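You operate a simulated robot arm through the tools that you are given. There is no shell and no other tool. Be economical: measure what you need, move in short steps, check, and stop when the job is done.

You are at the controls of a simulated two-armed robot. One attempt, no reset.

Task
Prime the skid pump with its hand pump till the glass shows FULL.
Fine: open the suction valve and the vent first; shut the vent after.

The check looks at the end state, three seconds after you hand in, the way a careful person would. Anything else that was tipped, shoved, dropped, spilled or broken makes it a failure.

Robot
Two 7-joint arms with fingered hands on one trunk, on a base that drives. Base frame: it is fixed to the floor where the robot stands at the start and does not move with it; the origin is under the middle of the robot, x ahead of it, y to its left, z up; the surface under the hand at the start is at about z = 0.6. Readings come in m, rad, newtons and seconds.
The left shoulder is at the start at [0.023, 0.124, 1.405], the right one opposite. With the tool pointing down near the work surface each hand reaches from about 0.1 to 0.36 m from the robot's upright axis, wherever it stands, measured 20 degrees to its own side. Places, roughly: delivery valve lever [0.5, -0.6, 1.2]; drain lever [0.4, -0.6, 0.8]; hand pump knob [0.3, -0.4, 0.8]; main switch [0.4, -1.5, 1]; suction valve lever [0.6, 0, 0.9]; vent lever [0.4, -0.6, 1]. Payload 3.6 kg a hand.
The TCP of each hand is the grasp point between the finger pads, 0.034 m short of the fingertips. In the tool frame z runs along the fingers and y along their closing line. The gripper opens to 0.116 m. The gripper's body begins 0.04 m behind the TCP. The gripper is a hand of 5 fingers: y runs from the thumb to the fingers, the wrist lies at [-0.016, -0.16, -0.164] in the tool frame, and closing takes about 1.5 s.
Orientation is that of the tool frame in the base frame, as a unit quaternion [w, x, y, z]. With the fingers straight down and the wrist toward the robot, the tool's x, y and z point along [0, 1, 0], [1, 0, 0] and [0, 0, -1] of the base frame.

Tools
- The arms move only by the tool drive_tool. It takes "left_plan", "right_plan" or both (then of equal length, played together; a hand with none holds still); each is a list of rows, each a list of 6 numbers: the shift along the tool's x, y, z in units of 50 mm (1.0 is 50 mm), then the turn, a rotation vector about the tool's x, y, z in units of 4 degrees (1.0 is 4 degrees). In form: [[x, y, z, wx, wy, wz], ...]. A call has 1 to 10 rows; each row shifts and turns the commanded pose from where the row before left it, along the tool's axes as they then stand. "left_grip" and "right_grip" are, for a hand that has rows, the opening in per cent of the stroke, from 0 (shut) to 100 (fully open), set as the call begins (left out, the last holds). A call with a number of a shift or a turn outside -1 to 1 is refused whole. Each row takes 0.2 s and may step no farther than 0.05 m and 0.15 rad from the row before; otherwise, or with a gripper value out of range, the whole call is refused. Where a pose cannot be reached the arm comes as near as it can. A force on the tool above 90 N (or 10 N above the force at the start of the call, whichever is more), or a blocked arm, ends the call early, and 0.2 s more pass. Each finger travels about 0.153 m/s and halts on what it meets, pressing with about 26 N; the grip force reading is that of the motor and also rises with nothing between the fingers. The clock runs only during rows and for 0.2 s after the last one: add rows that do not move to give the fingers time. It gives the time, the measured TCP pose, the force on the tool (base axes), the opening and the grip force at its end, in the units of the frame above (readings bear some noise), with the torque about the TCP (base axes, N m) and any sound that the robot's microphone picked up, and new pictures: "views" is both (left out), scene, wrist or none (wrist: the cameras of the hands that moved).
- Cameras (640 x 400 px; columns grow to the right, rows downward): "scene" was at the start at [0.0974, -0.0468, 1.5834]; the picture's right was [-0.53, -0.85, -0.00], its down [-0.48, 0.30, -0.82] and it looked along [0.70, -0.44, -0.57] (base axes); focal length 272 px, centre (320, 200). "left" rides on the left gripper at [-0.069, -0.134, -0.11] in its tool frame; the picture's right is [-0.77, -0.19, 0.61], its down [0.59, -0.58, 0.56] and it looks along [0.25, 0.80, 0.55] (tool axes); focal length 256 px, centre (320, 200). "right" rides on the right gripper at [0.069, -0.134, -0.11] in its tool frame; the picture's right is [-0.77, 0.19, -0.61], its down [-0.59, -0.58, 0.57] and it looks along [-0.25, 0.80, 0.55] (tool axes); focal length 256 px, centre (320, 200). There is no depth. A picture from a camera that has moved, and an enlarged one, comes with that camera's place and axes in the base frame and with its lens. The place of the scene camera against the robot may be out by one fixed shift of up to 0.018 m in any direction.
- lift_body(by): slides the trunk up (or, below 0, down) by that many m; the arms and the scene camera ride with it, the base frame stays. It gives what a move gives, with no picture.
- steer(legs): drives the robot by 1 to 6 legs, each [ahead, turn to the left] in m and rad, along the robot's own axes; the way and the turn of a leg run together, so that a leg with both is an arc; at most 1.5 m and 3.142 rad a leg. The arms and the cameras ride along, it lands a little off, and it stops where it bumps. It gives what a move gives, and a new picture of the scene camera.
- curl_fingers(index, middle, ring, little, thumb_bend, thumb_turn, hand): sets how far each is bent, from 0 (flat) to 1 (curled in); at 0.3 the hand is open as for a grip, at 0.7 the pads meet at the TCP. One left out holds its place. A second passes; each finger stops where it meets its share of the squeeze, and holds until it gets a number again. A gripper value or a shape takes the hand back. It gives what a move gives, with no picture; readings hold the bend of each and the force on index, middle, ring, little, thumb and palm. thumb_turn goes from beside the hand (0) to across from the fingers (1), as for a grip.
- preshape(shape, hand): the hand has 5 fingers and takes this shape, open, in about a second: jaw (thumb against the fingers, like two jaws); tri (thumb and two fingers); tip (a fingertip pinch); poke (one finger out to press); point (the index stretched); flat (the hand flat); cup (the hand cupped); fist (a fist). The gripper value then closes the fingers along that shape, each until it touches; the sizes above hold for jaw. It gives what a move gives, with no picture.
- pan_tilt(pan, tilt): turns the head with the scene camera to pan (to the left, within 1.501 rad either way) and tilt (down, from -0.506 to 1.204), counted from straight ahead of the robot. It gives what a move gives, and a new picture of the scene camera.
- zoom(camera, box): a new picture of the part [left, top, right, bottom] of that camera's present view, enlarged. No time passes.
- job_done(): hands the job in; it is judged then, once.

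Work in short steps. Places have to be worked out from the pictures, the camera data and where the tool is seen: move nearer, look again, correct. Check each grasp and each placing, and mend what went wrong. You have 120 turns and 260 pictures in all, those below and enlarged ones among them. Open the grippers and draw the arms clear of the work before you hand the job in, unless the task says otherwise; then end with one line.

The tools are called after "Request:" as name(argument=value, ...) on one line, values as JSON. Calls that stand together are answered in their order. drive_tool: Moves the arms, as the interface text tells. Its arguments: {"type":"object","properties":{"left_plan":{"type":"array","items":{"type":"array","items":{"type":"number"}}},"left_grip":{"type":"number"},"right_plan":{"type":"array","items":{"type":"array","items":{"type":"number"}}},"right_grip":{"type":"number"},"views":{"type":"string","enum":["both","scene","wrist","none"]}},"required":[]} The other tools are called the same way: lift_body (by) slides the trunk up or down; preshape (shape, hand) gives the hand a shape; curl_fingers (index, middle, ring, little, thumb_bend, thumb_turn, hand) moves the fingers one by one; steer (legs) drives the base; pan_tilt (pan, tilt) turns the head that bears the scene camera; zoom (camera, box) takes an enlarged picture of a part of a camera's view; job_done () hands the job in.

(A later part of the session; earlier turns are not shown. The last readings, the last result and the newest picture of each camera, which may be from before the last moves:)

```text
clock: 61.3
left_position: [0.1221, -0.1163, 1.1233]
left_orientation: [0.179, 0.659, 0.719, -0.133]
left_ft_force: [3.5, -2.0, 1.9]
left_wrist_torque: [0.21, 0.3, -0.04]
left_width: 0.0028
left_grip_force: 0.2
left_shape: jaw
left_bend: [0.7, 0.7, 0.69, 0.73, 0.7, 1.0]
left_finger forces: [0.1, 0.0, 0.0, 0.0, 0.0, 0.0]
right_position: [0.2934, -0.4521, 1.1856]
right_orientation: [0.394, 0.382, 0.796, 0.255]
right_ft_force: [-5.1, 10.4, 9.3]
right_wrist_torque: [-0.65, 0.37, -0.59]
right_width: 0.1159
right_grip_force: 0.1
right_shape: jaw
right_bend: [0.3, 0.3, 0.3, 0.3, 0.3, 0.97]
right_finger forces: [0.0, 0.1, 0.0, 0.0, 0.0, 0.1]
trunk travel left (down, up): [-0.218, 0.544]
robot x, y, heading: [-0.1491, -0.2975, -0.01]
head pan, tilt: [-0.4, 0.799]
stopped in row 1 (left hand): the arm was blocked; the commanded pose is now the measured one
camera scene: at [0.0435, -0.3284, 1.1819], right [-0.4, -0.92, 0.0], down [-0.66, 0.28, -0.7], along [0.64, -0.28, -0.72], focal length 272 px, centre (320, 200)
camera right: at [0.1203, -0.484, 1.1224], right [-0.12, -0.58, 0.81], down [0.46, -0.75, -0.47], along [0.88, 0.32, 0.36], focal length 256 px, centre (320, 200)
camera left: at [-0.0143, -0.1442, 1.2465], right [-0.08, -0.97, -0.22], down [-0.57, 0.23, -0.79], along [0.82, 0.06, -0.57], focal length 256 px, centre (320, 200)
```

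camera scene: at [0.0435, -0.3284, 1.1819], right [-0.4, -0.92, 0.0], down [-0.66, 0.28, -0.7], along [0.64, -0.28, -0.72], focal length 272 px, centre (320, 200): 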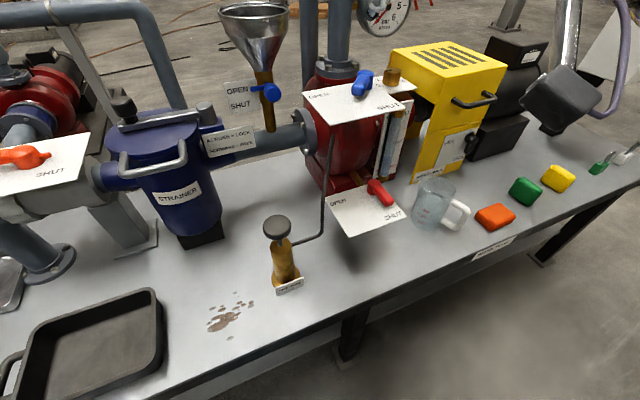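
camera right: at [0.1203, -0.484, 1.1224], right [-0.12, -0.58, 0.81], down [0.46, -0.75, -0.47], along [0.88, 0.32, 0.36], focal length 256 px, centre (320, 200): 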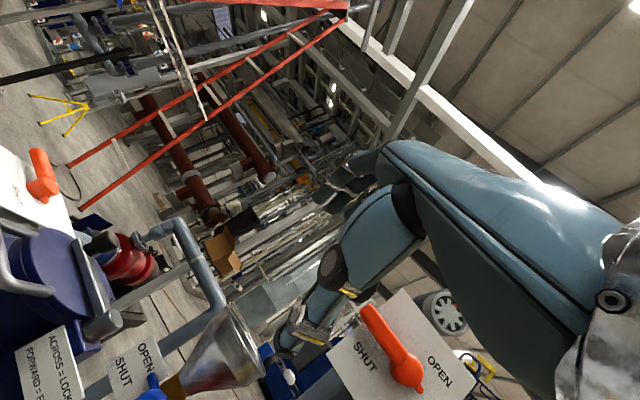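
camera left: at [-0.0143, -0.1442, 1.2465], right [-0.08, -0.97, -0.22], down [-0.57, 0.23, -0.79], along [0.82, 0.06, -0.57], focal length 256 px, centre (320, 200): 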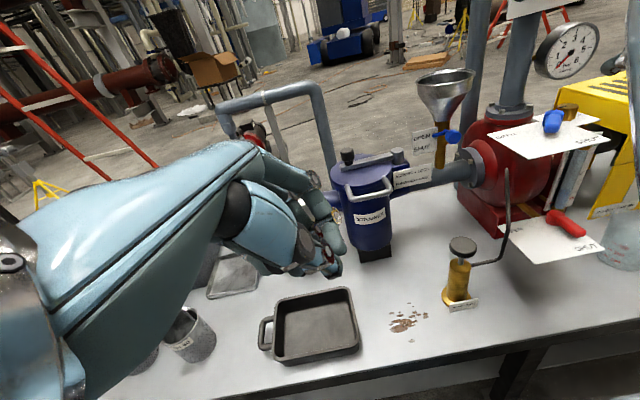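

The left hand is pressed too close to the body, causing the shaking. I move it out to a comfortable pose on its own side.

Request:
drive_tool(left_plan=[[0.8, 0.28, -0.37, 0, 0, 0], [0.8, 0.28, -0.37, 0, 0, 0], [0.8, 0.28, -0.37, 0, 0, 0], [0.8, 0.28, -0.37, 0, 0, 0], [0.8, 0.28, -0.37, 0, 0, 0], [0.8, 0.28, -0.37, 0, 0, 0]], views="none")

Request:
drive_tool(right_plan=[[0, 0, 0, 0, 0, 0], [0, 0, 0, 0, 0, 0]], views="scene")

```text
clock: 62.2
left_position: [0.1619, 0.0254, 1.1082]
left_orientation: [0.19, 0.653, 0.718, -0.149]
left_ft_force: [-1.2, 0.4, -0.2]
left_wrist_torque: [-0.01, -0.04, 0.05]
left_width: 0.0
left_grip_force: 0.0
left_shape: jaw
left_bend: [0.7, 0.7, 0.69, 0.73, 0.7, 1.0]
left_finger forces: [0.1, 0.1, 0.1, 0.1, 0.1, 0.0]
right_position: [0.3235, -0.488, 1.1428]
right_orientation: [0.367, 0.443, 0.794, 0.197]
right_ft_force: [-1.2, -0.2, -0.4]
right_wrist_torque: [0.01, 0.03, -0.01]
right_width: 0.1159
right_grip_force: 0.0
right_shape: jaw
right_bend: [0.3, 0.3, 0.3, 0.3, 0.3, 0.97]
right_finger forces: [0.0, 0.1, 0.1, 0.0, 0.0, 0.0]
trunk travel left (down, up): [-0.218, 0.544]
robot x, y, heading: [-0.1486, -0.299, -0.011]
head pan, tilt: [-0.4, 0.799]
stopped in row 4 (right hand): the arm was blocked; the commanded pose is now the measured one
```

```text
clock: 62.8
left_position: [0.1618, 0.0236, 1.1088]
left_orientation: [0.19, 0.653, 0.718, -0.149]
left_ft_force: [0.3, 1.0, 0.8]
left_wrist_torque: [-0.02, 0.01, 0.01]
left_width: 0.0028
left_grip_force: 0.0
left_shape: jaw
left_bend: [0.7, 0.7, 0.69, 0.73, 0.7, 1.0]
left_finger forces: [0.0, 0.0, 0.0, 0.0, 0.0, 0.0]
right_position: [0.3241, -0.4908, 1.1422]
right_orientation: [0.367, 0.445, 0.793, 0.195]
right_ft_force: [-0.8, -0.2, -0.2]
right_wrist_torque: [-0.03, 0.02, -0.05]
right_width: 0.1159
right_grip_force: 0.1
right_shape: jaw
right_bend: [0.3, 0.3, 0.3, 0.3, 0.3, 0.97]
right_finger forces: [0.0, 0.1, 0.1, 0.0, 0.0, 0.0]
trunk travel left (down, up): [-0.218, 0.544]
robot x, y, heading: [-0.1512, -0.3006, -0.011]
head pan, tilt: [-0.4, 0.799]
camera scene: at [0.0451, -0.3323, 1.1812], right [-0.4, -0.92, 0.0], down [-0.66, 0.29, -0.7], along [0.64, -0.28, -0.72], focal length 272 px, centre (320, 200)
```

scene: 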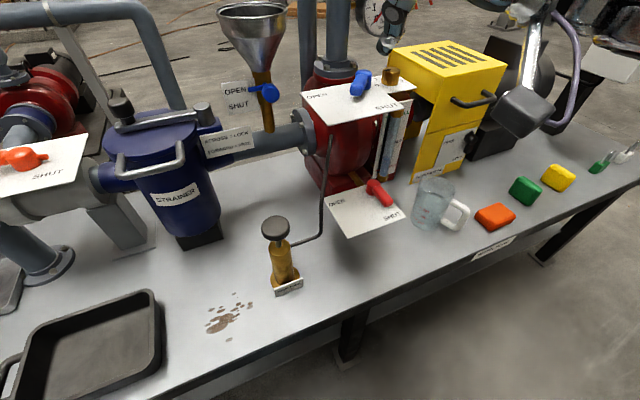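

All steady now. I straighten the right hand to fingers-down, fist of fingers closed, in place.

Request:
drive_tool(right_plan=[[0, 0, 0, 0.99, 0.3, 0.61], [0, 0, 0, 0.99, 0.3, 0.61], [0, 0, 0, 0.99, 0.3, 0.61], [0, 0, 0, 0.99, 0.3, 0.61], [0, 0, 0, 0.99, 0.3, 0.61], [0, 0, 0, 0.99, 0.3, 0.61]], right_grip=0, views="none")

Request:
drive_tool(right_plan=[[0, 0, 0, 0.99, 0.3, 0.61], [0, 0, 0, 0.99, 0.3, 0.61], [0, 0, 0, 0.99, 0.3, 0.61], [0, 0, 0, 0.99, 0.3, 0.61], [0, 0, 0, 0.99, 0.3, 0.61], [0, 0, 0, 0.99, 0.3, 0.61]])

```text
clock: 64.2
left_position: [0.161, 0.0238, 1.1082]
left_orientation: [0.19, 0.653, 0.718, -0.15]
left_ft_force: [0.2, 0.9, 0.0]
left_wrist_torque: [0.0, -0.04, -0.01]
left_width: 0.0001
left_grip_force: 0.1
left_shape: jaw
left_bend: [0.7, 0.7, 0.69, 0.73, 0.7, 1.0]
left_finger forces: [0.1, 0.0, 0.0, 0.0, 0.0, 0.1]
right_position: [0.3231, -0.4908, 1.1426]
right_orientation: [0.19, 0.594, 0.775, 0.102]
right_ft_force: [0.2, 0.2, -0.1]
right_wrist_torque: [-0.01, -0.01, 0.03]
right_width: 0.0025
right_grip_force: 0.0
right_shape: jaw
right_bend: [0.7, 0.7, 0.69, 0.73, 0.7, 1.0]
right_finger forces: [0.0, 0.1, 0.0, 0.0, 0.1, 0.0]
trunk travel left (down, up): [-0.218, 0.544]
robot x, y, heading: [-0.1493, -0.3, -0.012]
head pan, tilt: [-0.4, 0.799]
```

```text
clock: 65.6
left_position: [0.1622, 0.0238, 1.1067]
left_orientation: [0.19, 0.652, 0.718, -0.149]
left_ft_force: [-0.7, -0.3, -1.1]
left_wrist_torque: [-0.01, -0.02, -0.03]
left_width: 0.0024
left_grip_force: 0.0
left_shape: jaw
left_bend: [0.7, 0.7, 0.69, 0.73, 0.7, 1.0]
left_finger forces: [0.0, 0.0, 0.0, 0.0, 0.0, 0.0]
right_position: [0.3227, -0.4913, 1.1428]
right_orientation: [0.002, 0.705, 0.709, 0.0]
right_ft_force: [0.2, -0.1, -0.1]
right_wrist_torque: [0.01, -0.03, 0.02]
right_width: 0.0
right_grip_force: 0.1
right_shape: jaw
right_bend: [0.7, 0.7, 0.69, 0.73, 0.7, 1.0]
right_finger forces: [0.0, 0.0, 0.0, 0.0, 0.0, 0.0]
trunk travel left (down, up): [-0.218, 0.544]
robot x, y, heading: [-0.1498, -0.2996, -0.01]
head pan, tilt: [-0.4, 0.799]
camera scene: at [0.0451, -0.332, 1.1812], right [-0.4, -0.92, 0.0], down [-0.66, 0.29, -0.7], along [0.64, -0.28, -0.72], focal length 272 px, centre (320, 200)
camera right: at [0.189, -0.4217, 1.2523], right [0.19, -0.77, 0.61], down [-0.57, -0.59, -0.57], along [0.8, -0.24, -0.55], focal length 256 px, centre (320, 200)
```

scene: 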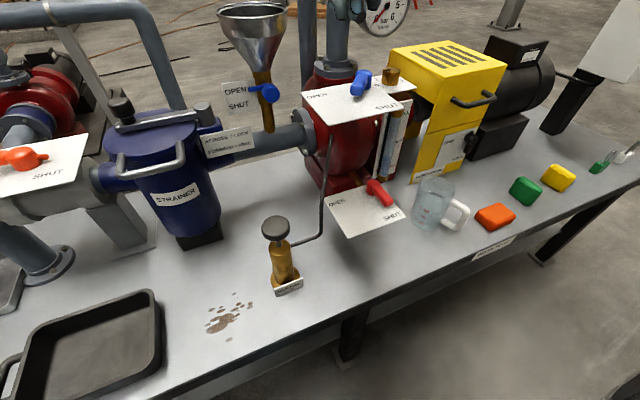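
right: 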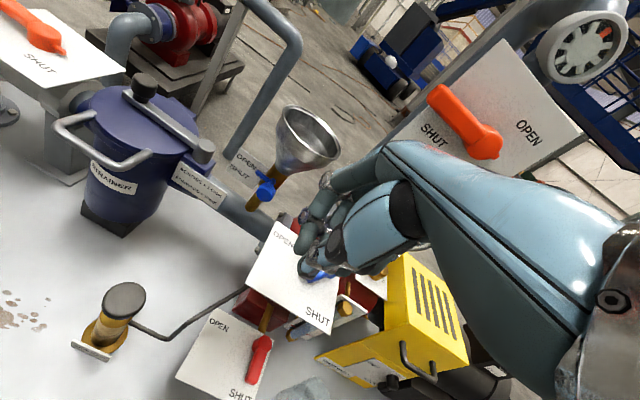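

Good posture. I zoom in on the vent lever and the surroundings to check that nothing else changed.

Request:
zoom(camera="scene", box=[280, 50, 440, 150])

Request:
zoom(camera="scene", box=[200, 50, 440, 250])

```text
4.00 times, centred on (360, 100) of scene
camera zoom: at [0.0451, -0.332, 1.1812], right [-0.4, -0.92, 0.0], down [-0.66, 0.29, -0.7], along [0.64, -0.28, -0.72], focal length 1086 px, centre (160, 600)
```

zoom: 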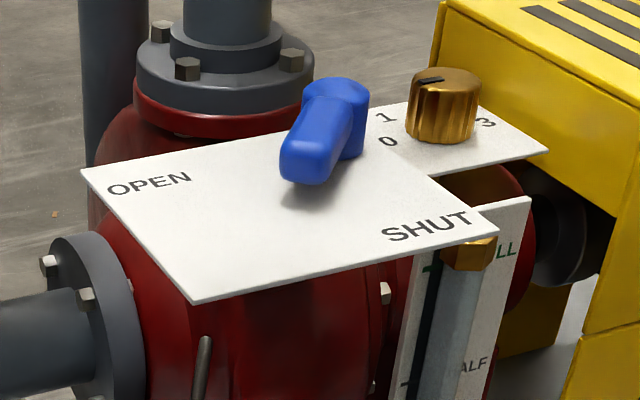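

```text
2.00 times, centred on (320, 150) of scene
camera zoom: at [0.0451, -0.332, 1.1812], right [-0.4, -0.92, 0.0], down [-0.66, 0.29, -0.7], along [0.64, -0.28, -0.72], focal length 543 px, centre (320, 300)
```

zoom: 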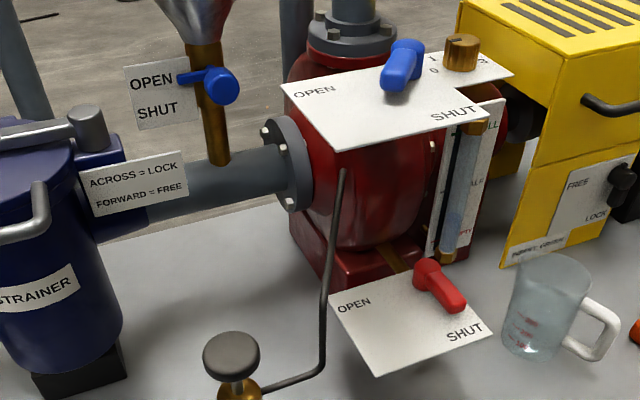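

The funnel's small blue valve may have been bumped too; I zoom in closely on it.

Request:
zoom(camera="scene", box=[210, 60, 300, 140])

Request:
zoom(camera="right", box=[200, 100, 360, 220])

```text
5.00 times, centred on (255, 100) of scene
camera zoom: at [0.0451, -0.332, 1.1812], right [-0.4, -0.92, 0.0], down [-0.66, 0.29, -0.7], along [0.64, -0.28, -0.72], focal length 1358 px, centre (645, 700)
```

zoom: 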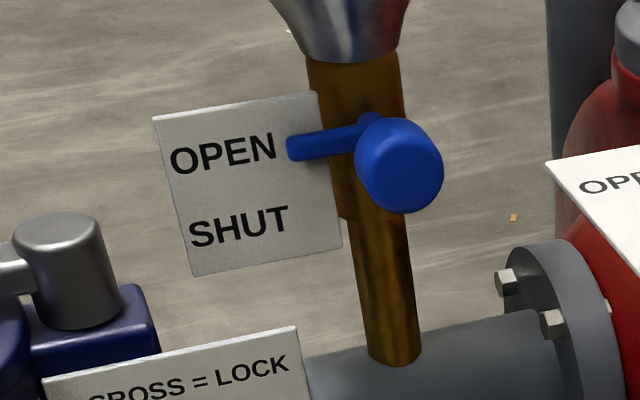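

```text
3.33 times, centred on (280, 160) of right
camera zoom: at [0.189, -0.4217, 1.2523], right [0.19, -0.77, 0.61], down [-0.57, -0.59, -0.57], along [0.8, -0.24, -0.55], focal length 853 px, centre (453, 333)
```

zoom: 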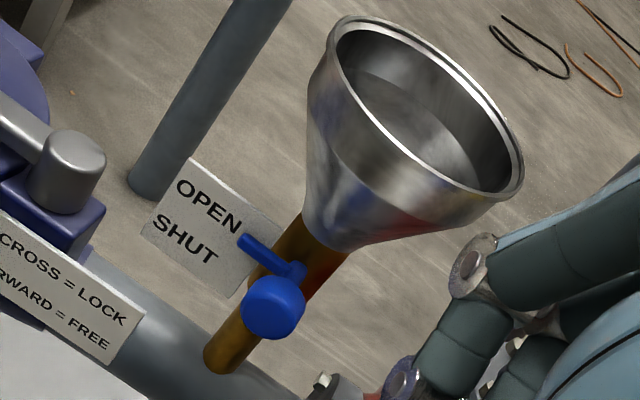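

I reproduce the earlier head pose (pan -0.3, tilt 0.9) to compare the funnel valve with before.

Request:
pan_tilt(pan=-0.3, tilt=0.901)

Request:
zoom(camera="scene", box=[220, 20, 340, 120])

```text
clock: 66.3
left_position: [0.1611, 0.0247, 1.108]
left_orientation: [0.19, 0.653, 0.718, -0.15]
left_ft_force: [-0.7, 0.4, -0.2]
left_wrist_torque: [0.0, -0.02, -0.05]
left_width: 0.0
left_grip_force: 0.0
left_shape: jaw
left_bend: [0.7, 0.7, 0.69, 0.73, 0.7, 1.0]
left_finger forces: [0.0, 0.1, 0.1, 0.0, 0.0, 0.1]
right_position: [0.3244, -0.4912, 1.1429]
right_orientation: [0.002, 0.705, 0.709, 0.0]
right_ft_force: [-0.1, -0.4, 0.4]
right_wrist_torque: [0.0, -0.01, 0.01]
right_width: 0.0024
right_grip_force: 0.0
right_shape: jaw
right_bend: [0.7, 0.7, 0.69, 0.73, 0.7, 1.0]
right_finger forces: [0.0, 0.0, 0.0, 0.0, 0.0, 0.0]
trunk travel left (down, up): [-0.218, 0.544]
robot x, y, heading: [-0.1528, -0.2982, -0.011]
head pan, tilt: [-0.3, 0.901]
camera scene: at [0.0431, -0.3232, 1.1734], right [-0.31, -0.95, 0.0], down [-0.75, 0.24, -0.62], along [0.59, -0.19, -0.78], focal length 272 px, centre (320, 200)
```

scene: 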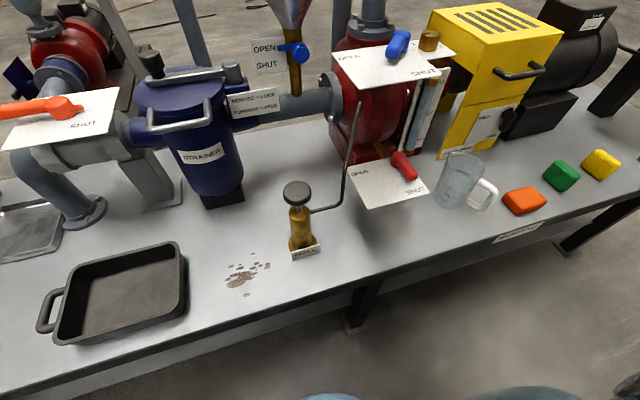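

```text
4.00 times, centred on (280, 70) of scene
camera zoom: at [0.0431, -0.3232, 1.1734], right [-0.31, -0.95, 0.0], down [-0.75, 0.24, -0.62], along [0.59, -0.19, -0.78], focal length 1086 px, centre (480, 720)
```

zoom: 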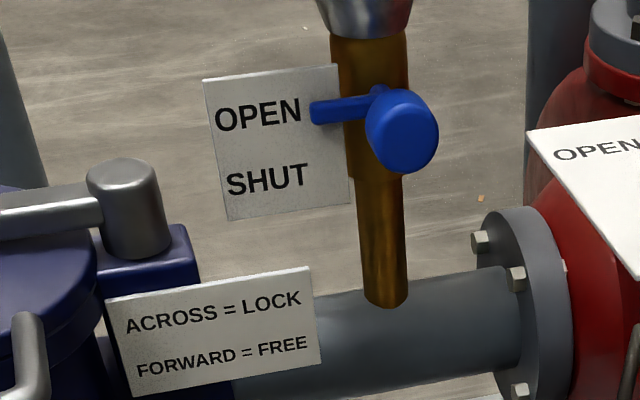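

The blue funnel valve did ride up from the SHUT row to the OPEN row (bulb now ≈(0.535, -0.446, 0.96), formerly ≈0.925). I must push it back down, reaching under the funnel rim: I pitch the right hand so the closed fingers point forward.

Request:
drive_tool(right_plan=[[0, 0, 0, -1, 0, 0], [0, 0, 0, -1, 0, 0], [0, 0, 0, -1, 0, 0], [0, 0, 0, -1, 0, 0], [0, 0, 0, -1, 0, 0], [0, 0, 0, -1, 0, 0], [0, 0, 0, -1, 0, 0], [0, 0, 0, -1, 0, 0], [0, 0, 0, -1, 0, 0], [0, 0, 0, -1, 0, 0]], views="none")

Request:
drive_tool(right_plan=[[0, 0, 0, -1, 0, 0], [0, 0, 0, -1, 0, 0], [0, 0, 0, -1, 0, 0], [0, 0, 0, -1, 0, 0], [0, 0, 0, -1, 0, 0], [0, 0, 0, -1, 0, 0], [0, 0, 0, -1, 0, 0]])

```text
clock: 68.5
left_position: [0.1616, 0.0242, 1.108]
left_orientation: [0.19, 0.652, 0.718, -0.149]
left_ft_force: [-0.7, 0.6, 0.4]
left_wrist_torque: [-0.01, -0.02, 0.01]
left_width: 0.0026
left_grip_force: 0.0
left_shape: jaw
left_bend: [0.7, 0.7, 0.69, 0.73, 0.7, 1.0]
left_finger forces: [0.1, 0.0, 0.0, 0.0, 0.1, 0.0]
right_position: [0.3335, -0.4928, 1.1487]
right_orientation: [0.211, 0.668, 0.683, 0.208]
right_ft_force: [-0.2, -0.8, 0.2]
right_wrist_torque: [0.02, -0.02, -0.01]
right_width: 0.0
right_grip_force: 0.0
right_shape: jaw
right_bend: [0.7, 0.7, 0.69, 0.73, 0.7, 1.0]
right_finger forces: [0.0, 0.1, 0.0, 0.1, 0.0, 0.0]
right hand out of reach, approached as far as the arm can: row 8, 9, 10
trunk travel left (down, up): [-0.218, 0.544]
robot x, y, heading: [-0.1498, -0.2997, -0.015]
head pan, tilt: [-0.3, 0.901]
```

```text
clock: 70.1
left_position: [0.1608, 0.0234, 1.1083]
left_orientation: [0.189, 0.653, 0.718, -0.15]
left_ft_force: [0.8, 0.2, -0.2]
left_wrist_torque: [-0.01, -0.01, 0.02]
left_width: 0.0
left_grip_force: 0.0
left_shape: jaw
left_bend: [0.7, 0.7, 0.69, 0.73, 0.7, 1.0]
left_finger forces: [0.0, 0.0, 0.1, 0.1, 0.0, 0.0]
right_position: [0.3776, -0.4986, 1.1763]
right_orientation: [0.38, 0.589, 0.603, 0.381]
right_ft_force: [0.0, -0.6, -0.3]
right_wrist_torque: [0.01, -0.01, 0.01]
right_width: 0.0
right_grip_force: 0.2
right_shape: jaw
right_bend: [0.7, 0.7, 0.69, 0.73, 0.7, 1.0]
right_finger forces: [0.0, 0.0, 0.0, 0.0, 0.0, 0.0]
right hand out of reach, approached as far as the arm can: row 1, 2, 3, 4, 5
trunk travel left (down, up): [-0.218, 0.544]
robot x, y, heading: [-0.1519, -0.2976, -0.017]
head pan, tilt: [-0.3, 0.901]
camera scene: at [0.0431, -0.3232, 1.1733], right [-0.31, -0.95, 0.0], down [-0.75, 0.24, -0.62], along [0.59, -0.19, -0.78], focal length 272 px, centre (320, 200)
camera right: at [0.2196, -0.4317, 1.0999], right [-0.46, -0.77, 0.43], down [0.28, -0.59, -0.76], along [0.84, -0.23, 0.49], focal length 256 px, centre (320, 200)
```

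scene: 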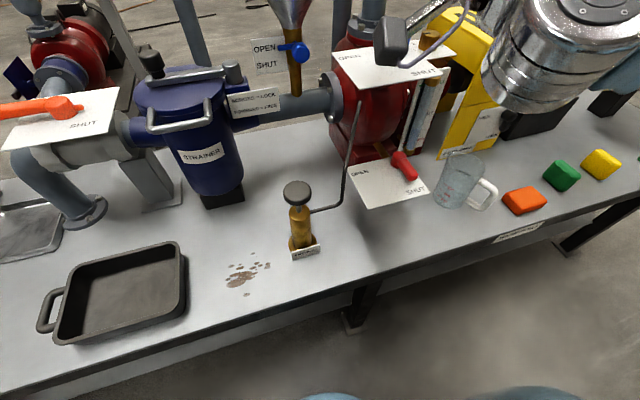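
right: 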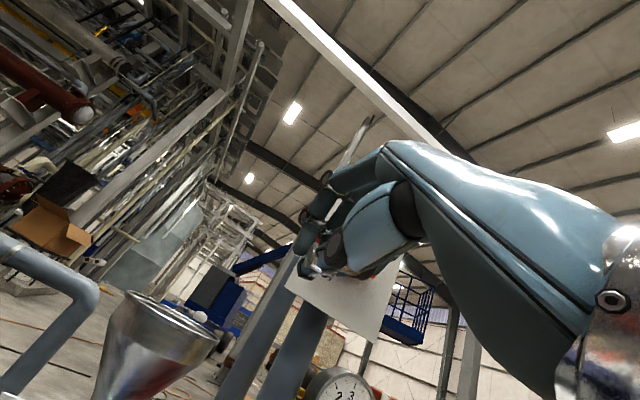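

Pitched well. I shift left (+y) away from the vent plate, then lower to just above valve height, still short of it.

Request:
drive_tool(right_plan=[[0.69, 0, 0, 0, 0, 0], [0.69, 0, 0, 0, 0, 0], [0, -0.85, 0.4, 0, 0, 0], [0, -0.85, 0.4, 0, 0, 0], [0, -0.85, 0.4, 0, 0, 0]])

```text
clock: 71.3
left_position: [0.1629, 0.0234, 1.1074]
left_orientation: [0.19, 0.653, 0.718, -0.15]
left_ft_force: [0.5, 0.2, 0.6]
left_wrist_torque: [0.0, 0.0, -0.02]
left_width: 0.0027
left_grip_force: 0.1
left_shape: jaw
left_bend: [0.7, 0.7, 0.69, 0.73, 0.7, 1.0]
left_finger forces: [0.0, 0.0, 0.0, 0.1, 0.0, 0.1]
right_position: [0.3855, -0.4392, 1.0487]
right_orientation: [0.38, 0.591, 0.602, 0.379]
right_ft_force: [0.4, 0.3, 0.5]
right_wrist_torque: [0.01, -0.01, 0.01]
right_width: 0.0001
right_grip_force: 0.1
right_shape: jaw
right_bend: [0.7, 0.7, 0.69, 0.73, 0.7, 1.0]
right_finger forces: [0.0, 0.0, 0.0, 0.0, 0.1, 0.1]
right hand out of reach, approached as far as the arm can: row 1, 3
trunk travel left (down, up): [-0.218, 0.544]
robot x, y, heading: [-0.1462, -0.298, -0.01]
head pan, tilt: [-0.3, 0.901]
camera scene: at [0.0436, -0.323, 1.1732], right [-0.31, -0.95, 0.0], down [-0.75, 0.24, -0.62], along [0.59, -0.19, -0.78], focal length 272 px, centre (320, 200)
camera right: at [0.2279, -0.3716, 0.9736], right [-0.46, -0.77, 0.44], down [0.28, -0.59, -0.76], along [0.84, -0.23, 0.49], focal length 256 px, centre (320, 200)
```

scene: 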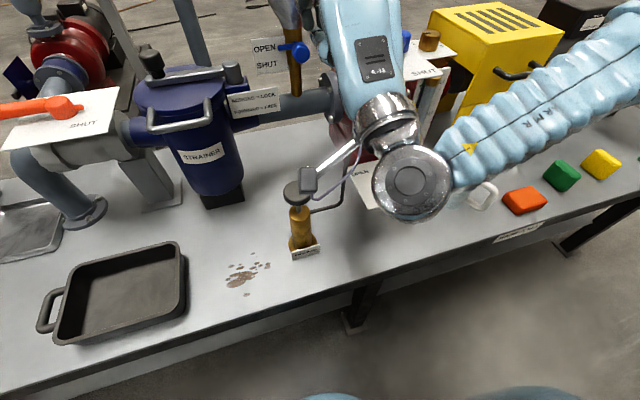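
right: 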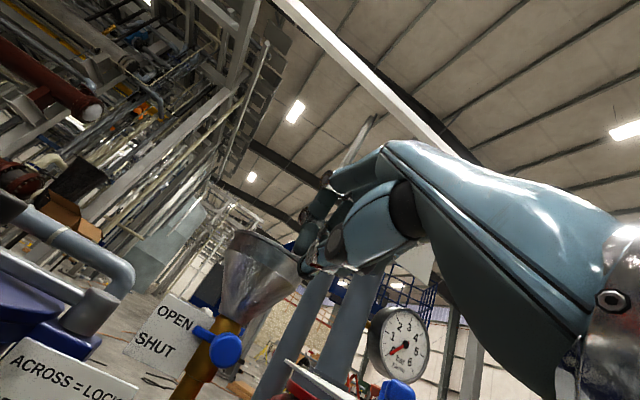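

Request:
zoom(camera="right", box=[100, 260, 320, 400])

```text
2.86 times, centred on (210, 330) of right
camera zoom: at [0.2279, -0.3716, 0.9736], right [-0.46, -0.77, 0.44], down [0.28, -0.59, -0.76], along [0.84, -0.23, 0.49], focal length 731 px, centre (634, -171)
```

zoom: 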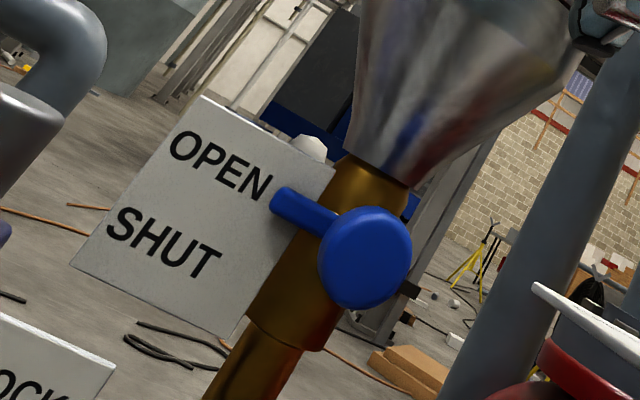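

Comparing with the earlier 4x pictures by projection (bulb predicted (75,168) vs seen (70,165); also the very first view), the funnel valve sits exactly where it was at the start, so I leave it alone. I rotate the hand back to fingers-down to re-open the vent.

Request:
drive_tool(right_plan=[[-0.2, 0, -0.2, 1, 0, 0], [-0.2, 0.2, -0.2, 1, 0, 0], [-0.2, 0.2, 0, 1, 0, 0], [0, 0, 0, 1, 0, 0], [0, 0, 0, 1, 0, 0], [0, 0, 0, 1, 0, 0], [0, 0, 0, 1, 0, 0], [0, 0, 0, 1, 0, 0], [0, 0, 0, 1, 0, 0]], views="none")

Request:
drive_tool(right_plan=[[0, 0, 0, 1, 0, 0], [0, 0, 0, 1, 0, 0], [0, 0, 0, 1, 0, 0], [0, 0, 0, 1, 0, 0], [0, 0, 0, 1, 0, 0], [0, 0, 0, 1, 0, 0], [0, 0, 0, 1, 0, 0], [0, 0, 0, 0, 0, 0]])

```text
clock: 73.3
left_position: [0.1612, 0.0247, 1.1069]
left_orientation: [0.19, 0.653, 0.718, -0.149]
left_ft_force: [-0.2, -0.6, 0.4]
left_wrist_torque: [0.01, -0.01, -0.02]
left_width: 0.0
left_grip_force: 0.1
left_shape: jaw
left_bend: [0.7, 0.7, 0.69, 0.73, 0.7, 1.0]
left_finger forces: [0.1, 0.1, 0.0, 0.0, 0.1, 0.0]
right_position: [0.3969, -0.4803, 1.0694]
right_orientation: [0.227, 0.665, 0.675, 0.222]
right_ft_force: [-0.1, 0.4, 0.2]
right_wrist_torque: [-0.01, 0.0, 0.07]
right_width: 0.0027
right_grip_force: 0.0
right_shape: jaw
right_bend: [0.7, 0.7, 0.69, 0.73, 0.7, 1.0]
right_finger forces: [0.0, 0.0, 0.1, 0.0, 0.0, 0.0]
right hand out of reach, approached as far as the arm can: row 1, 2, 3, 4, 5
trunk travel left (down, up): [-0.218, 0.544]
robot x, y, heading: [-0.1459, -0.3005, -0.013]
head pan, tilt: [-0.3, 0.901]
```

```text
clock: 75.1
left_position: [0.1617, 0.0243, 1.1066]
left_orientation: [0.19, 0.652, 0.718, -0.149]
left_ft_force: [-0.5, -0.3, 0.3]
left_wrist_torque: [-0.01, -0.02, 0.02]
left_width: 0.0002
left_grip_force: 0.1
left_shape: jaw
left_bend: [0.7, 0.7, 0.69, 0.73, 0.7, 1.0]
left_finger forces: [0.0, 0.0, 0.0, 0.1, 0.0, 0.1]
right_position: [0.3981, -0.4796, 1.0683]
right_orientation: [0.06, 0.7, 0.709, 0.054]
right_ft_force: [0.6, -0.2, 0.5]
right_wrist_torque: [0.0, -0.02, -0.03]
right_width: 0.0026
right_grip_force: 0.0
right_shape: jaw
right_bend: [0.7, 0.7, 0.69, 0.73, 0.7, 1.0]
right_finger forces: [0.0, 0.0, 0.1, 0.0, 0.0, 0.1]
trunk travel left (down, up): [-0.218, 0.544]
robot x, y, heading: [-0.148, -0.2976, -0.011]
head pan, tilt: [-0.3, 0.901]
camera scene: at [0.0431, -0.3232, 1.1733], right [-0.31, -0.95, 0.0], down [-0.75, 0.24, -0.62], along [0.59, -0.19, -0.78], focal length 272 px, centre (320, 200)
camera right: at [0.2474, -0.4107, 1.1554], right [0.09, -0.76, 0.64], down [-0.47, -0.6, -0.64], along [0.88, -0.24, -0.42], focal length 256 px, centre (320, 200)
```

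scene: 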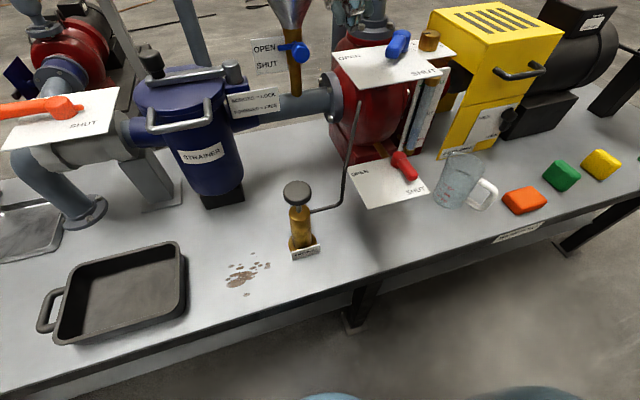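
right: 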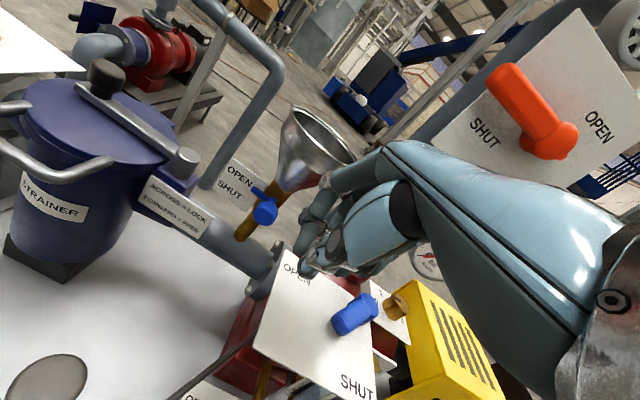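

Vent lever now at ~40°, tip ≈ (0.425, -0.57). I pass over it to its closed side and descend there.

Request:
drive_tool(right_plan=[[-0.85, 0, 0, 0.5, 0, 0], [-0.85, 0, 0, 0.5, 0, 0], [-0.85, 0, 0, 0.5, 0, 0], [-0.85, -0.05, 0, 0.5, 0, 0], [0, 0, 0.5, 0, 0, 0], [0, 0, 0.5, 0, 0, 0], [0, 0, 0.4, 0, 0, 0]])

Request:
zoom(camera="scene", box=[320, 10, 480, 110])

```text
clock: 76.7
left_position: [0.1611, 0.0253, 1.108]
left_orientation: [0.189, 0.653, 0.718, -0.149]
left_ft_force: [-1.2, 0.1, -0.2]
left_wrist_torque: [0.01, 0.03, -0.01]
left_width: 0.0026
left_grip_force: 0.1
left_shape: jaw
left_bend: [0.7, 0.7, 0.69, 0.73, 0.7, 1.0]
left_finger forces: [0.1, 0.1, 0.0, 0.0, 0.1, 0.0]
right_position: [0.3991, -0.6516, 1.0008]
right_orientation: [0.012, 0.703, 0.711, 0.005]
right_ft_force: [0.9, 0.7, -0.9]
right_wrist_torque: [-0.02, 0.02, -0.06]
right_width: 0.0
right_grip_force: 0.2
right_shape: jaw
right_bend: [0.7, 0.7, 0.69, 0.73, 0.7, 1.0]
right_finger forces: [0.1, 0.0, 0.0, 0.0, 0.0, 0.0]
trunk travel left (down, up): [-0.218, 0.544]
robot x, y, heading: [-0.1483, -0.2989, -0.008]
head pan, tilt: [-0.3, 0.901]
camera scene: at [0.0431, -0.3234, 1.1733], right [-0.31, -0.95, 0.0], down [-0.75, 0.24, -0.62], along [0.59, -0.19, -0.78], focal length 272 px, centre (320, 200)
camera right: at [0.2611, -0.5823, 1.107], right [0.18, -0.76, 0.62], down [-0.56, -0.6, -0.57], along [0.81, -0.24, -0.53], focal length 256 px, centre (320, 200)
```

scene: 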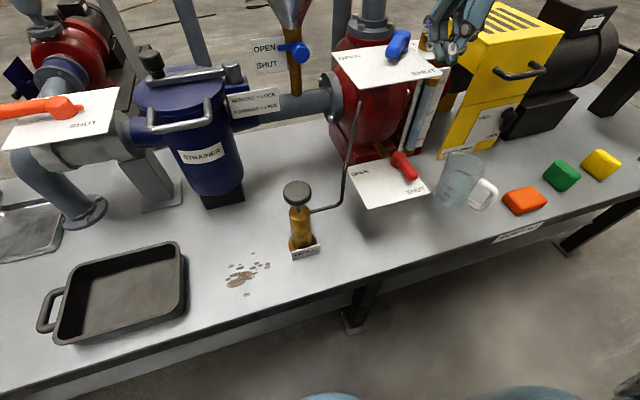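
right: 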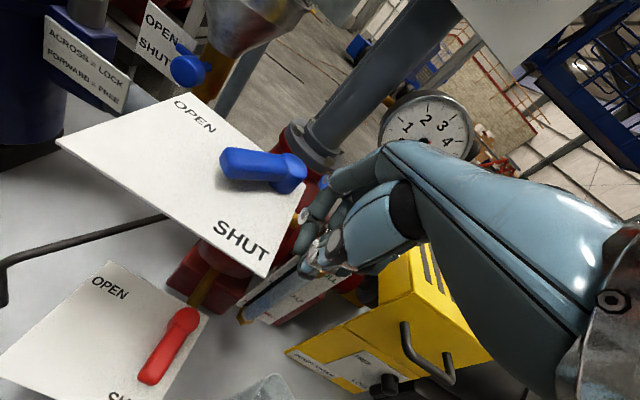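

```text
4.00 times, centred on (400, 60) of scene
camera zoom: at [0.0431, -0.3234, 1.1733], right [-0.31, -0.95, 0.0], down [-0.75, 0.24, -0.62], along [0.59, -0.19, -0.78], focal length 1086 px, centre (0, 760)
```

zoom: 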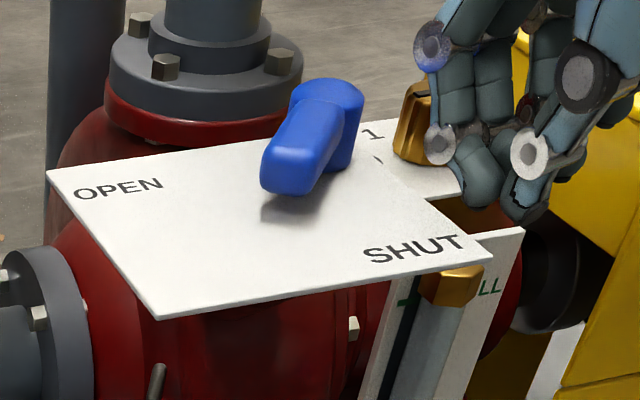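

Fingers are beside the plate on the SHUT side, clear of the brass knob. I push +y then +x to re-open the vent.

Request:
drive_tool(right_plan=[[0.4, 0.1, 0, 0, 0, 0], [0.4, 0.1, 0, 0, 0, 0], [0.4, 0.05, 0, 0, 0, 0], [0.4, 0, 0, 0, 0, 0], [0.3, 0, 0, 0, 0, 0]])

Request:
zoom(camera="scene", box=[320, 10, 480, 110])

```text
clock: 77.9
left_position: [0.1605, 0.0252, 1.1088]
left_orientation: [0.191, 0.653, 0.718, -0.149]
left_ft_force: [-0.4, 0.4, -0.1]
left_wrist_torque: [0.01, -0.03, 0.0]
left_width: 0.0
left_grip_force: 0.0
left_shape: jaw
left_bend: [0.7, 0.7, 0.69, 0.73, 0.7, 1.0]
left_finger forces: [0.0, 0.1, 0.0, 0.1, 0.1, 0.1]
right_position: [0.4081, -0.5549, 0.9997]
right_orientation: [0.012, 0.703, 0.711, 0.005]
right_ft_force: [-9.3, -2.5, 6.2]
right_wrist_torque: [-0.09, -0.2, -0.16]
right_width: 0.0027
right_grip_force: 0.1
right_shape: jaw
right_bend: [0.7, 0.7, 0.69, 0.73, 0.7, 1.0]
right_finger forces: [0.1, 11.5, 0.1, 0.1, 0.0, 0.0]
trunk travel left (down, up): [-0.218, 0.544]
robot x, y, heading: [-0.1504, -0.2978, -0.012]
head pan, tilt: [-0.3, 0.901]
camera scene: at [0.0413, -0.3231, 1.1736], right [-0.31, -0.95, 0.0], down [-0.74, 0.24, -0.62], along [0.59, -0.19, -0.78], focal length 272 px, centre (320, 200)
camera right: at [0.2702, -0.4855, 1.1059], right [0.18, -0.76, 0.62], down [-0.56, -0.6, -0.57], along [0.81, -0.24, -0.53], focal length 256 px, centre (320, 200)
```

scene: 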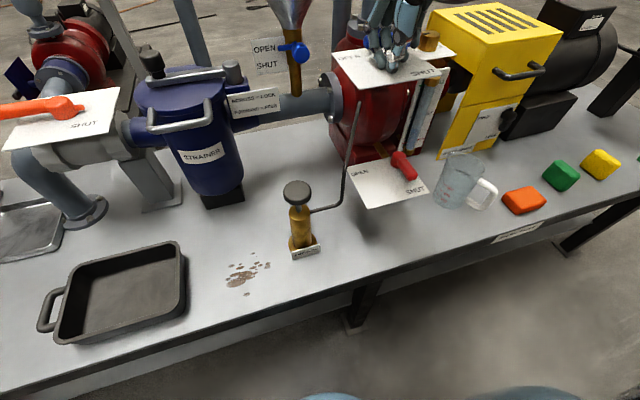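
right: 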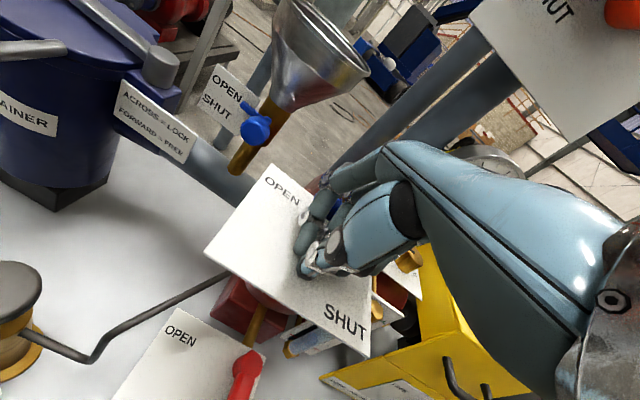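

```text
4.00 times, centred on (400, 60) of scene
camera zoom: at [0.0413, -0.3231, 1.1736], right [-0.31, -0.95, 0.0], down [-0.74, 0.24, -0.62], along [0.59, -0.19, -0.78], focal length 1086 px, centre (0, 760)
```

zoom: 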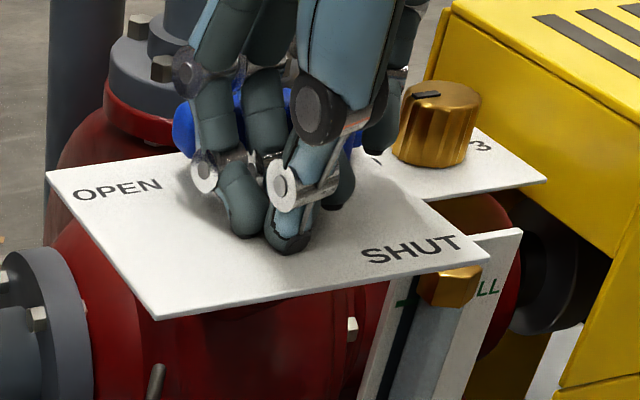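

The vent lever is back near OPEN. A small +x nudge to seat it (not hard), then back away.

Request:
drive_tool(right_plan=[[0, 0.12, 0, 0, 0, 0], [0, 0.12, 0, 0, 0, 0]], views="none")

Request:
drive_tool(right_plan=[[0, -0.4, 0, 0, 0, 0], [0, -0.6, 0, 0, 0, 0], [0, -0.2, -0.7, 0, 0, 0]], views="scene")

Request:
zoom(camera="scene", box=[320, 10, 480, 110])

```text
clock: 78.5
left_position: [0.1546, 0.0242, 1.1081]
left_orientation: [0.191, 0.653, 0.717, -0.148]
left_ft_force: [1.4, 0.5, -0.2]
left_wrist_torque: [0.0, -0.02, -0.01]
left_width: 0.0027
left_grip_force: 0.1
left_shape: jaw
left_bend: [0.7, 0.7, 0.69, 0.73, 0.7, 1.0]
left_finger forces: [0.0, 0.1, 0.0, 0.0, 0.1, 0.1]
right_position: [0.4163, -0.5537, 1.0019]
right_orientation: [0.014, 0.704, 0.711, 0.007]
right_ft_force: [-35.0, -2.2, 17.2]
right_wrist_torque: [-0.32, -0.26, -0.55]
right_width: 0.0003
right_grip_force: 0.2
right_shape: jaw
right_bend: [0.7, 0.7, 0.7, 0.73, 0.7, 1.0]
right_finger forces: [0.1, 31.5, 6.6, 0.0, 0.1, 0.0]
trunk travel left (down, up): [-0.218, 0.544]
robot x, y, heading: [-0.1493, -0.3003, -0.015]
head pan, tilt: [-0.3, 0.901]
```

```text
clock: 79.3
left_position: [0.1618, 0.0253, 1.1081]
left_orientation: [0.19, 0.653, 0.718, -0.15]
left_ft_force: [-0.6, -0.4, -1.2]
left_wrist_torque: [-0.02, 0.02, -0.02]
left_width: 0.0025
left_grip_force: 0.2
left_shape: jaw
left_bend: [0.7, 0.7, 0.69, 0.73, 0.7, 1.0]
left_finger forces: [0.0, 0.0, 0.0, 0.1, 0.0, 0.0]
right_position: [0.3627, -0.5554, 1.0354]
right_orientation: [0.014, 0.703, 0.711, 0.004]
right_ft_force: [0.5, 0.7, -0.5]
right_wrist_torque: [0.01, -0.02, 0.0]
right_width: 0.0001
right_grip_force: 0.0
right_shape: jaw
right_bend: [0.7, 0.7, 0.69, 0.73, 0.7, 1.0]
right_finger forces: [0.0, 0.1, 0.1, 0.0, 0.0, 0.0]
trunk travel left (down, up): [-0.218, 0.544]
robot x, y, heading: [-0.15, -0.2994, -0.008]
head pan, tilt: [-0.3, 0.901]
camera scene: at [0.0431, -0.3225, 1.1734], right [-0.31, -0.95, 0.0], down [-0.75, 0.24, -0.62], along [0.59, -0.19, -0.78], focal length 272 px, centre (320, 200)
```

scene: 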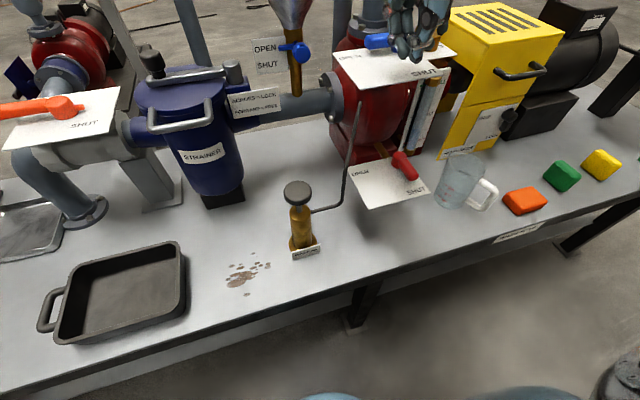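

```text
4.00 times, centred on (400, 60) of scene
camera zoom: at [0.0431, -0.3225, 1.1734], right [-0.31, -0.95, 0.0], down [-0.75, 0.24, -0.62], along [0.59, -0.19, -0.78], focal length 1086 px, centre (0, 760)
```

zoom: 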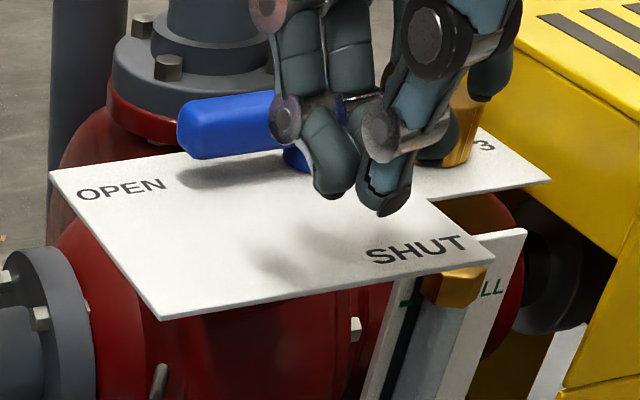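

Vent fully open again. Now yaw the closed right hand 40° left and move above the pump knob to press it from above.

Request:
drive_tool(right_plan=[[0, 0, 0, 0, 0, -1], [0, 0, 0, 0, 0, -1], [0, 0, 0, 0, 0, -1], [0, 0, 0, 0, 0, -1], [0, 0, 0, 0, 0, -1], [0, 0, 0, 0, 0, -1], [0, 0, 0, 0, 0, -1], [0, 0, 0, 0, 0, -1], [0, 0, 0, 0, 0, -1], [0, 0, 0, 0, 0, -1]], views="none")

Request:
drive_tool(right_plan=[[0.7, 0.52, 0, 0, 0, 0], [0.7, 0.52, 0, 0, 0, 0], [0.7, 0.52, 0.2, 0, 0, 0], [0.7, 0.52, 0.4, 0, 0, 0], [0, 0, 0.8, 0, 0, 0], [0, 0, 0.8, 0, 0, 0]])

```text
clock: 81.5
left_position: [0.1616, 0.0231, 1.1068]
left_orientation: [0.19, 0.653, 0.718, -0.15]
left_ft_force: [0.3, 0.0, 0.1]
left_wrist_torque: [-0.02, -0.01, -0.02]
left_width: 0.0001
left_grip_force: 0.0
left_shape: jaw
left_bend: [0.7, 0.7, 0.69, 0.73, 0.7, 1.0]
left_finger forces: [0.0, 0.0, 0.0, 0.1, 0.0, 0.0]
right_position: [0.3613, -0.5548, 1.035]
right_orientation: [0.013, 0.417, 0.909, 0.0]
right_ft_force: [0.5, -0.5, 0.6]
right_wrist_torque: [-0.02, 0.01, -0.02]
right_width: 0.0027
right_grip_force: 0.1
right_shape: jaw
right_bend: [0.7, 0.7, 0.69, 0.73, 0.7, 1.0]
right_finger forces: [0.1, 0.0, 0.0, 0.1, 0.0, 0.0]
trunk travel left (down, up): [-0.218, 0.544]
robot x, y, heading: [-0.1504, -0.3037, -0.012]
head pan, tilt: [-0.3, 0.901]
```

```text
clock: 82.9
left_position: [0.1613, 0.0238, 1.1077]
left_orientation: [0.19, 0.653, 0.718, -0.15]
left_ft_force: [-0.8, -0.5, -0.1]
left_wrist_torque: [-0.01, 0.01, 0.02]
left_width: 0.0029
left_grip_force: 0.0
left_shape: jaw
left_bend: [0.7, 0.7, 0.69, 0.73, 0.7, 1.0]
left_finger forces: [0.0, 0.0, 0.1, 0.0, 0.0, 0.0]
right_position: [0.3522, -0.3824, 0.9221]
right_orientation: [0.013, 0.417, 0.909, 0.0]
right_ft_force: [0.2, -0.3, -0.2]
right_wrist_torque: [-0.02, 0.01, -0.05]
right_width: 0.0
right_grip_force: 0.0
right_shape: jaw
right_bend: [0.7, 0.7, 0.69, 0.73, 0.7, 1.0]
right_finger forces: [0.0, 0.0, 0.0, 0.0, 0.0, 0.0]
trunk travel left (down, up): [-0.218, 0.544]
robot x, y, heading: [-0.1487, -0.302, -0.013]
head pan, tilt: [-0.3, 0.901]
camera scene: at [0.0432, -0.3234, 1.1733], right [-0.31, -0.95, 0.0], down [-0.75, 0.24, -0.62], along [0.59, -0.19, -0.78], focal length 272 px, centre (320, 200)
camera right: at [0.2042, -0.4152, 1.0288], right [0.63, -0.46, 0.63], down [-0.04, -0.83, -0.56], along [0.78, 0.33, -0.54], focal length 256 px, centre (320, 200)
```

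scene: 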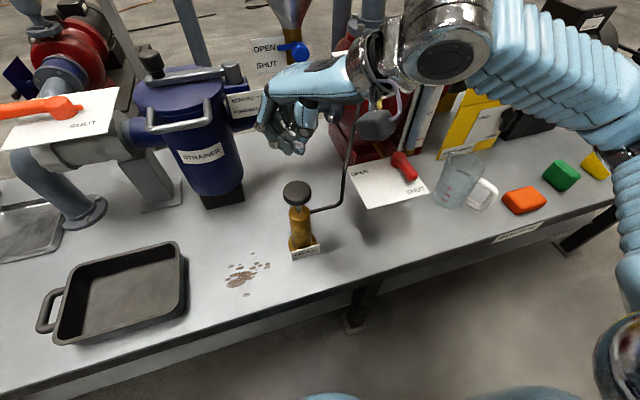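
right: 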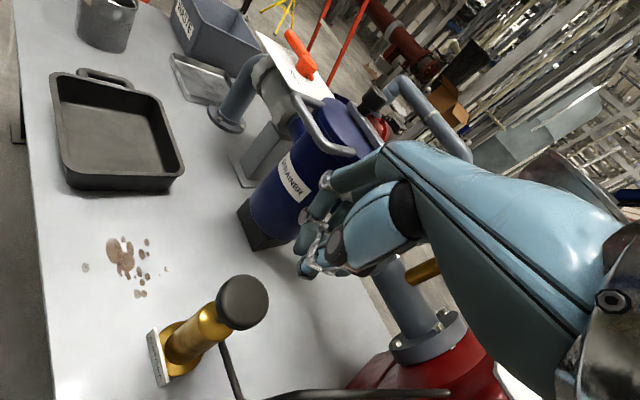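

The hand is centred over the knob. I go down 9 cm to just above contact.

Request:
drive_tool(right_plan=[[0, 0, 0.7, 0, 0, 0], [0, 0, 0.7, 0, 0, 0], [0, 0, 0.4, 0, 0, 0]])

```text
clock: 83.7
left_position: [0.1603, 0.0237, 1.1072]
left_orientation: [0.19, 0.653, 0.718, -0.149]
left_ft_force: [-0.1, -0.4, -0.9]
left_wrist_torque: [0.0, 0.04, -0.03]
left_width: 0.0028
left_grip_force: 0.1
left_shape: jaw
left_bend: [0.7, 0.7, 0.69, 0.73, 0.7, 1.0]
left_finger forces: [0.0, 0.0, 0.1, 0.0, 0.0, 0.0]
right_position: [0.3533, -0.3844, 0.8324]
right_orientation: [0.013, 0.417, 0.909, 0.0]
right_ft_force: [-0.8, 0.0, 1.4]
right_wrist_torque: [0.04, 0.05, 0.0]
right_width: 0.0001
right_grip_force: 15.0
right_shape: jaw
right_bend: [0.7, 0.7, 0.69, 0.73, 0.7, 1.0]
right_finger forces: [0.0, 0.0, 0.0, 0.0, 0.1, 0.1]
trunk travel left (down, up): [-0.218, 0.544]
robot x, y, heading: [-0.1499, -0.2979, -0.011]
head pan, tilt: [-0.3, 0.901]
camera scene: at [0.0429, -0.3232, 1.1734], right [-0.31, -0.95, 0.0], down [-0.75, 0.24, -0.62], along [0.59, -0.19, -0.78], focal length 272 px, centre (320, 200)
camera right: at [0.2047, -0.4171, 0.9386], right [0.63, -0.45, 0.63], down [-0.04, -0.83, -0.56], along [0.78, 0.33, -0.54], focal length 256 px, centre (320, 200)
```

scene: 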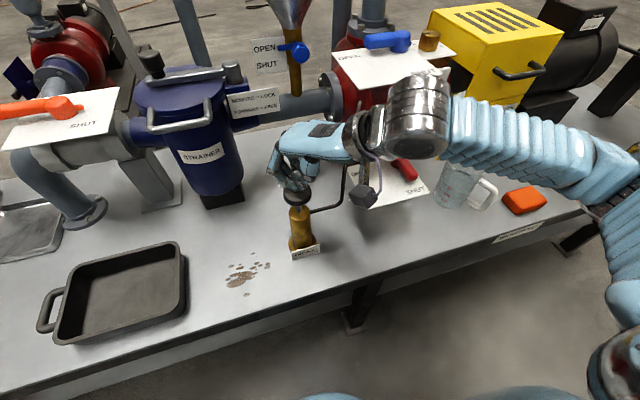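
right: 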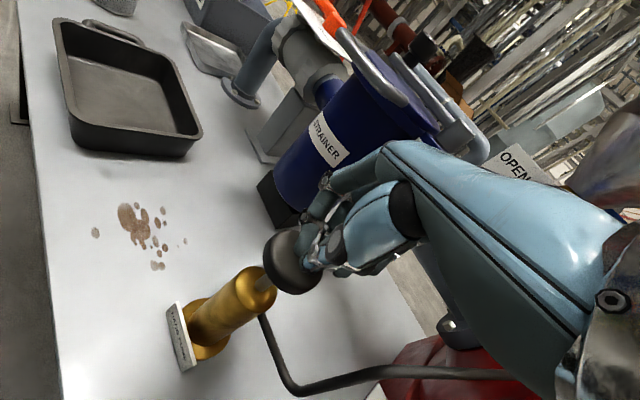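

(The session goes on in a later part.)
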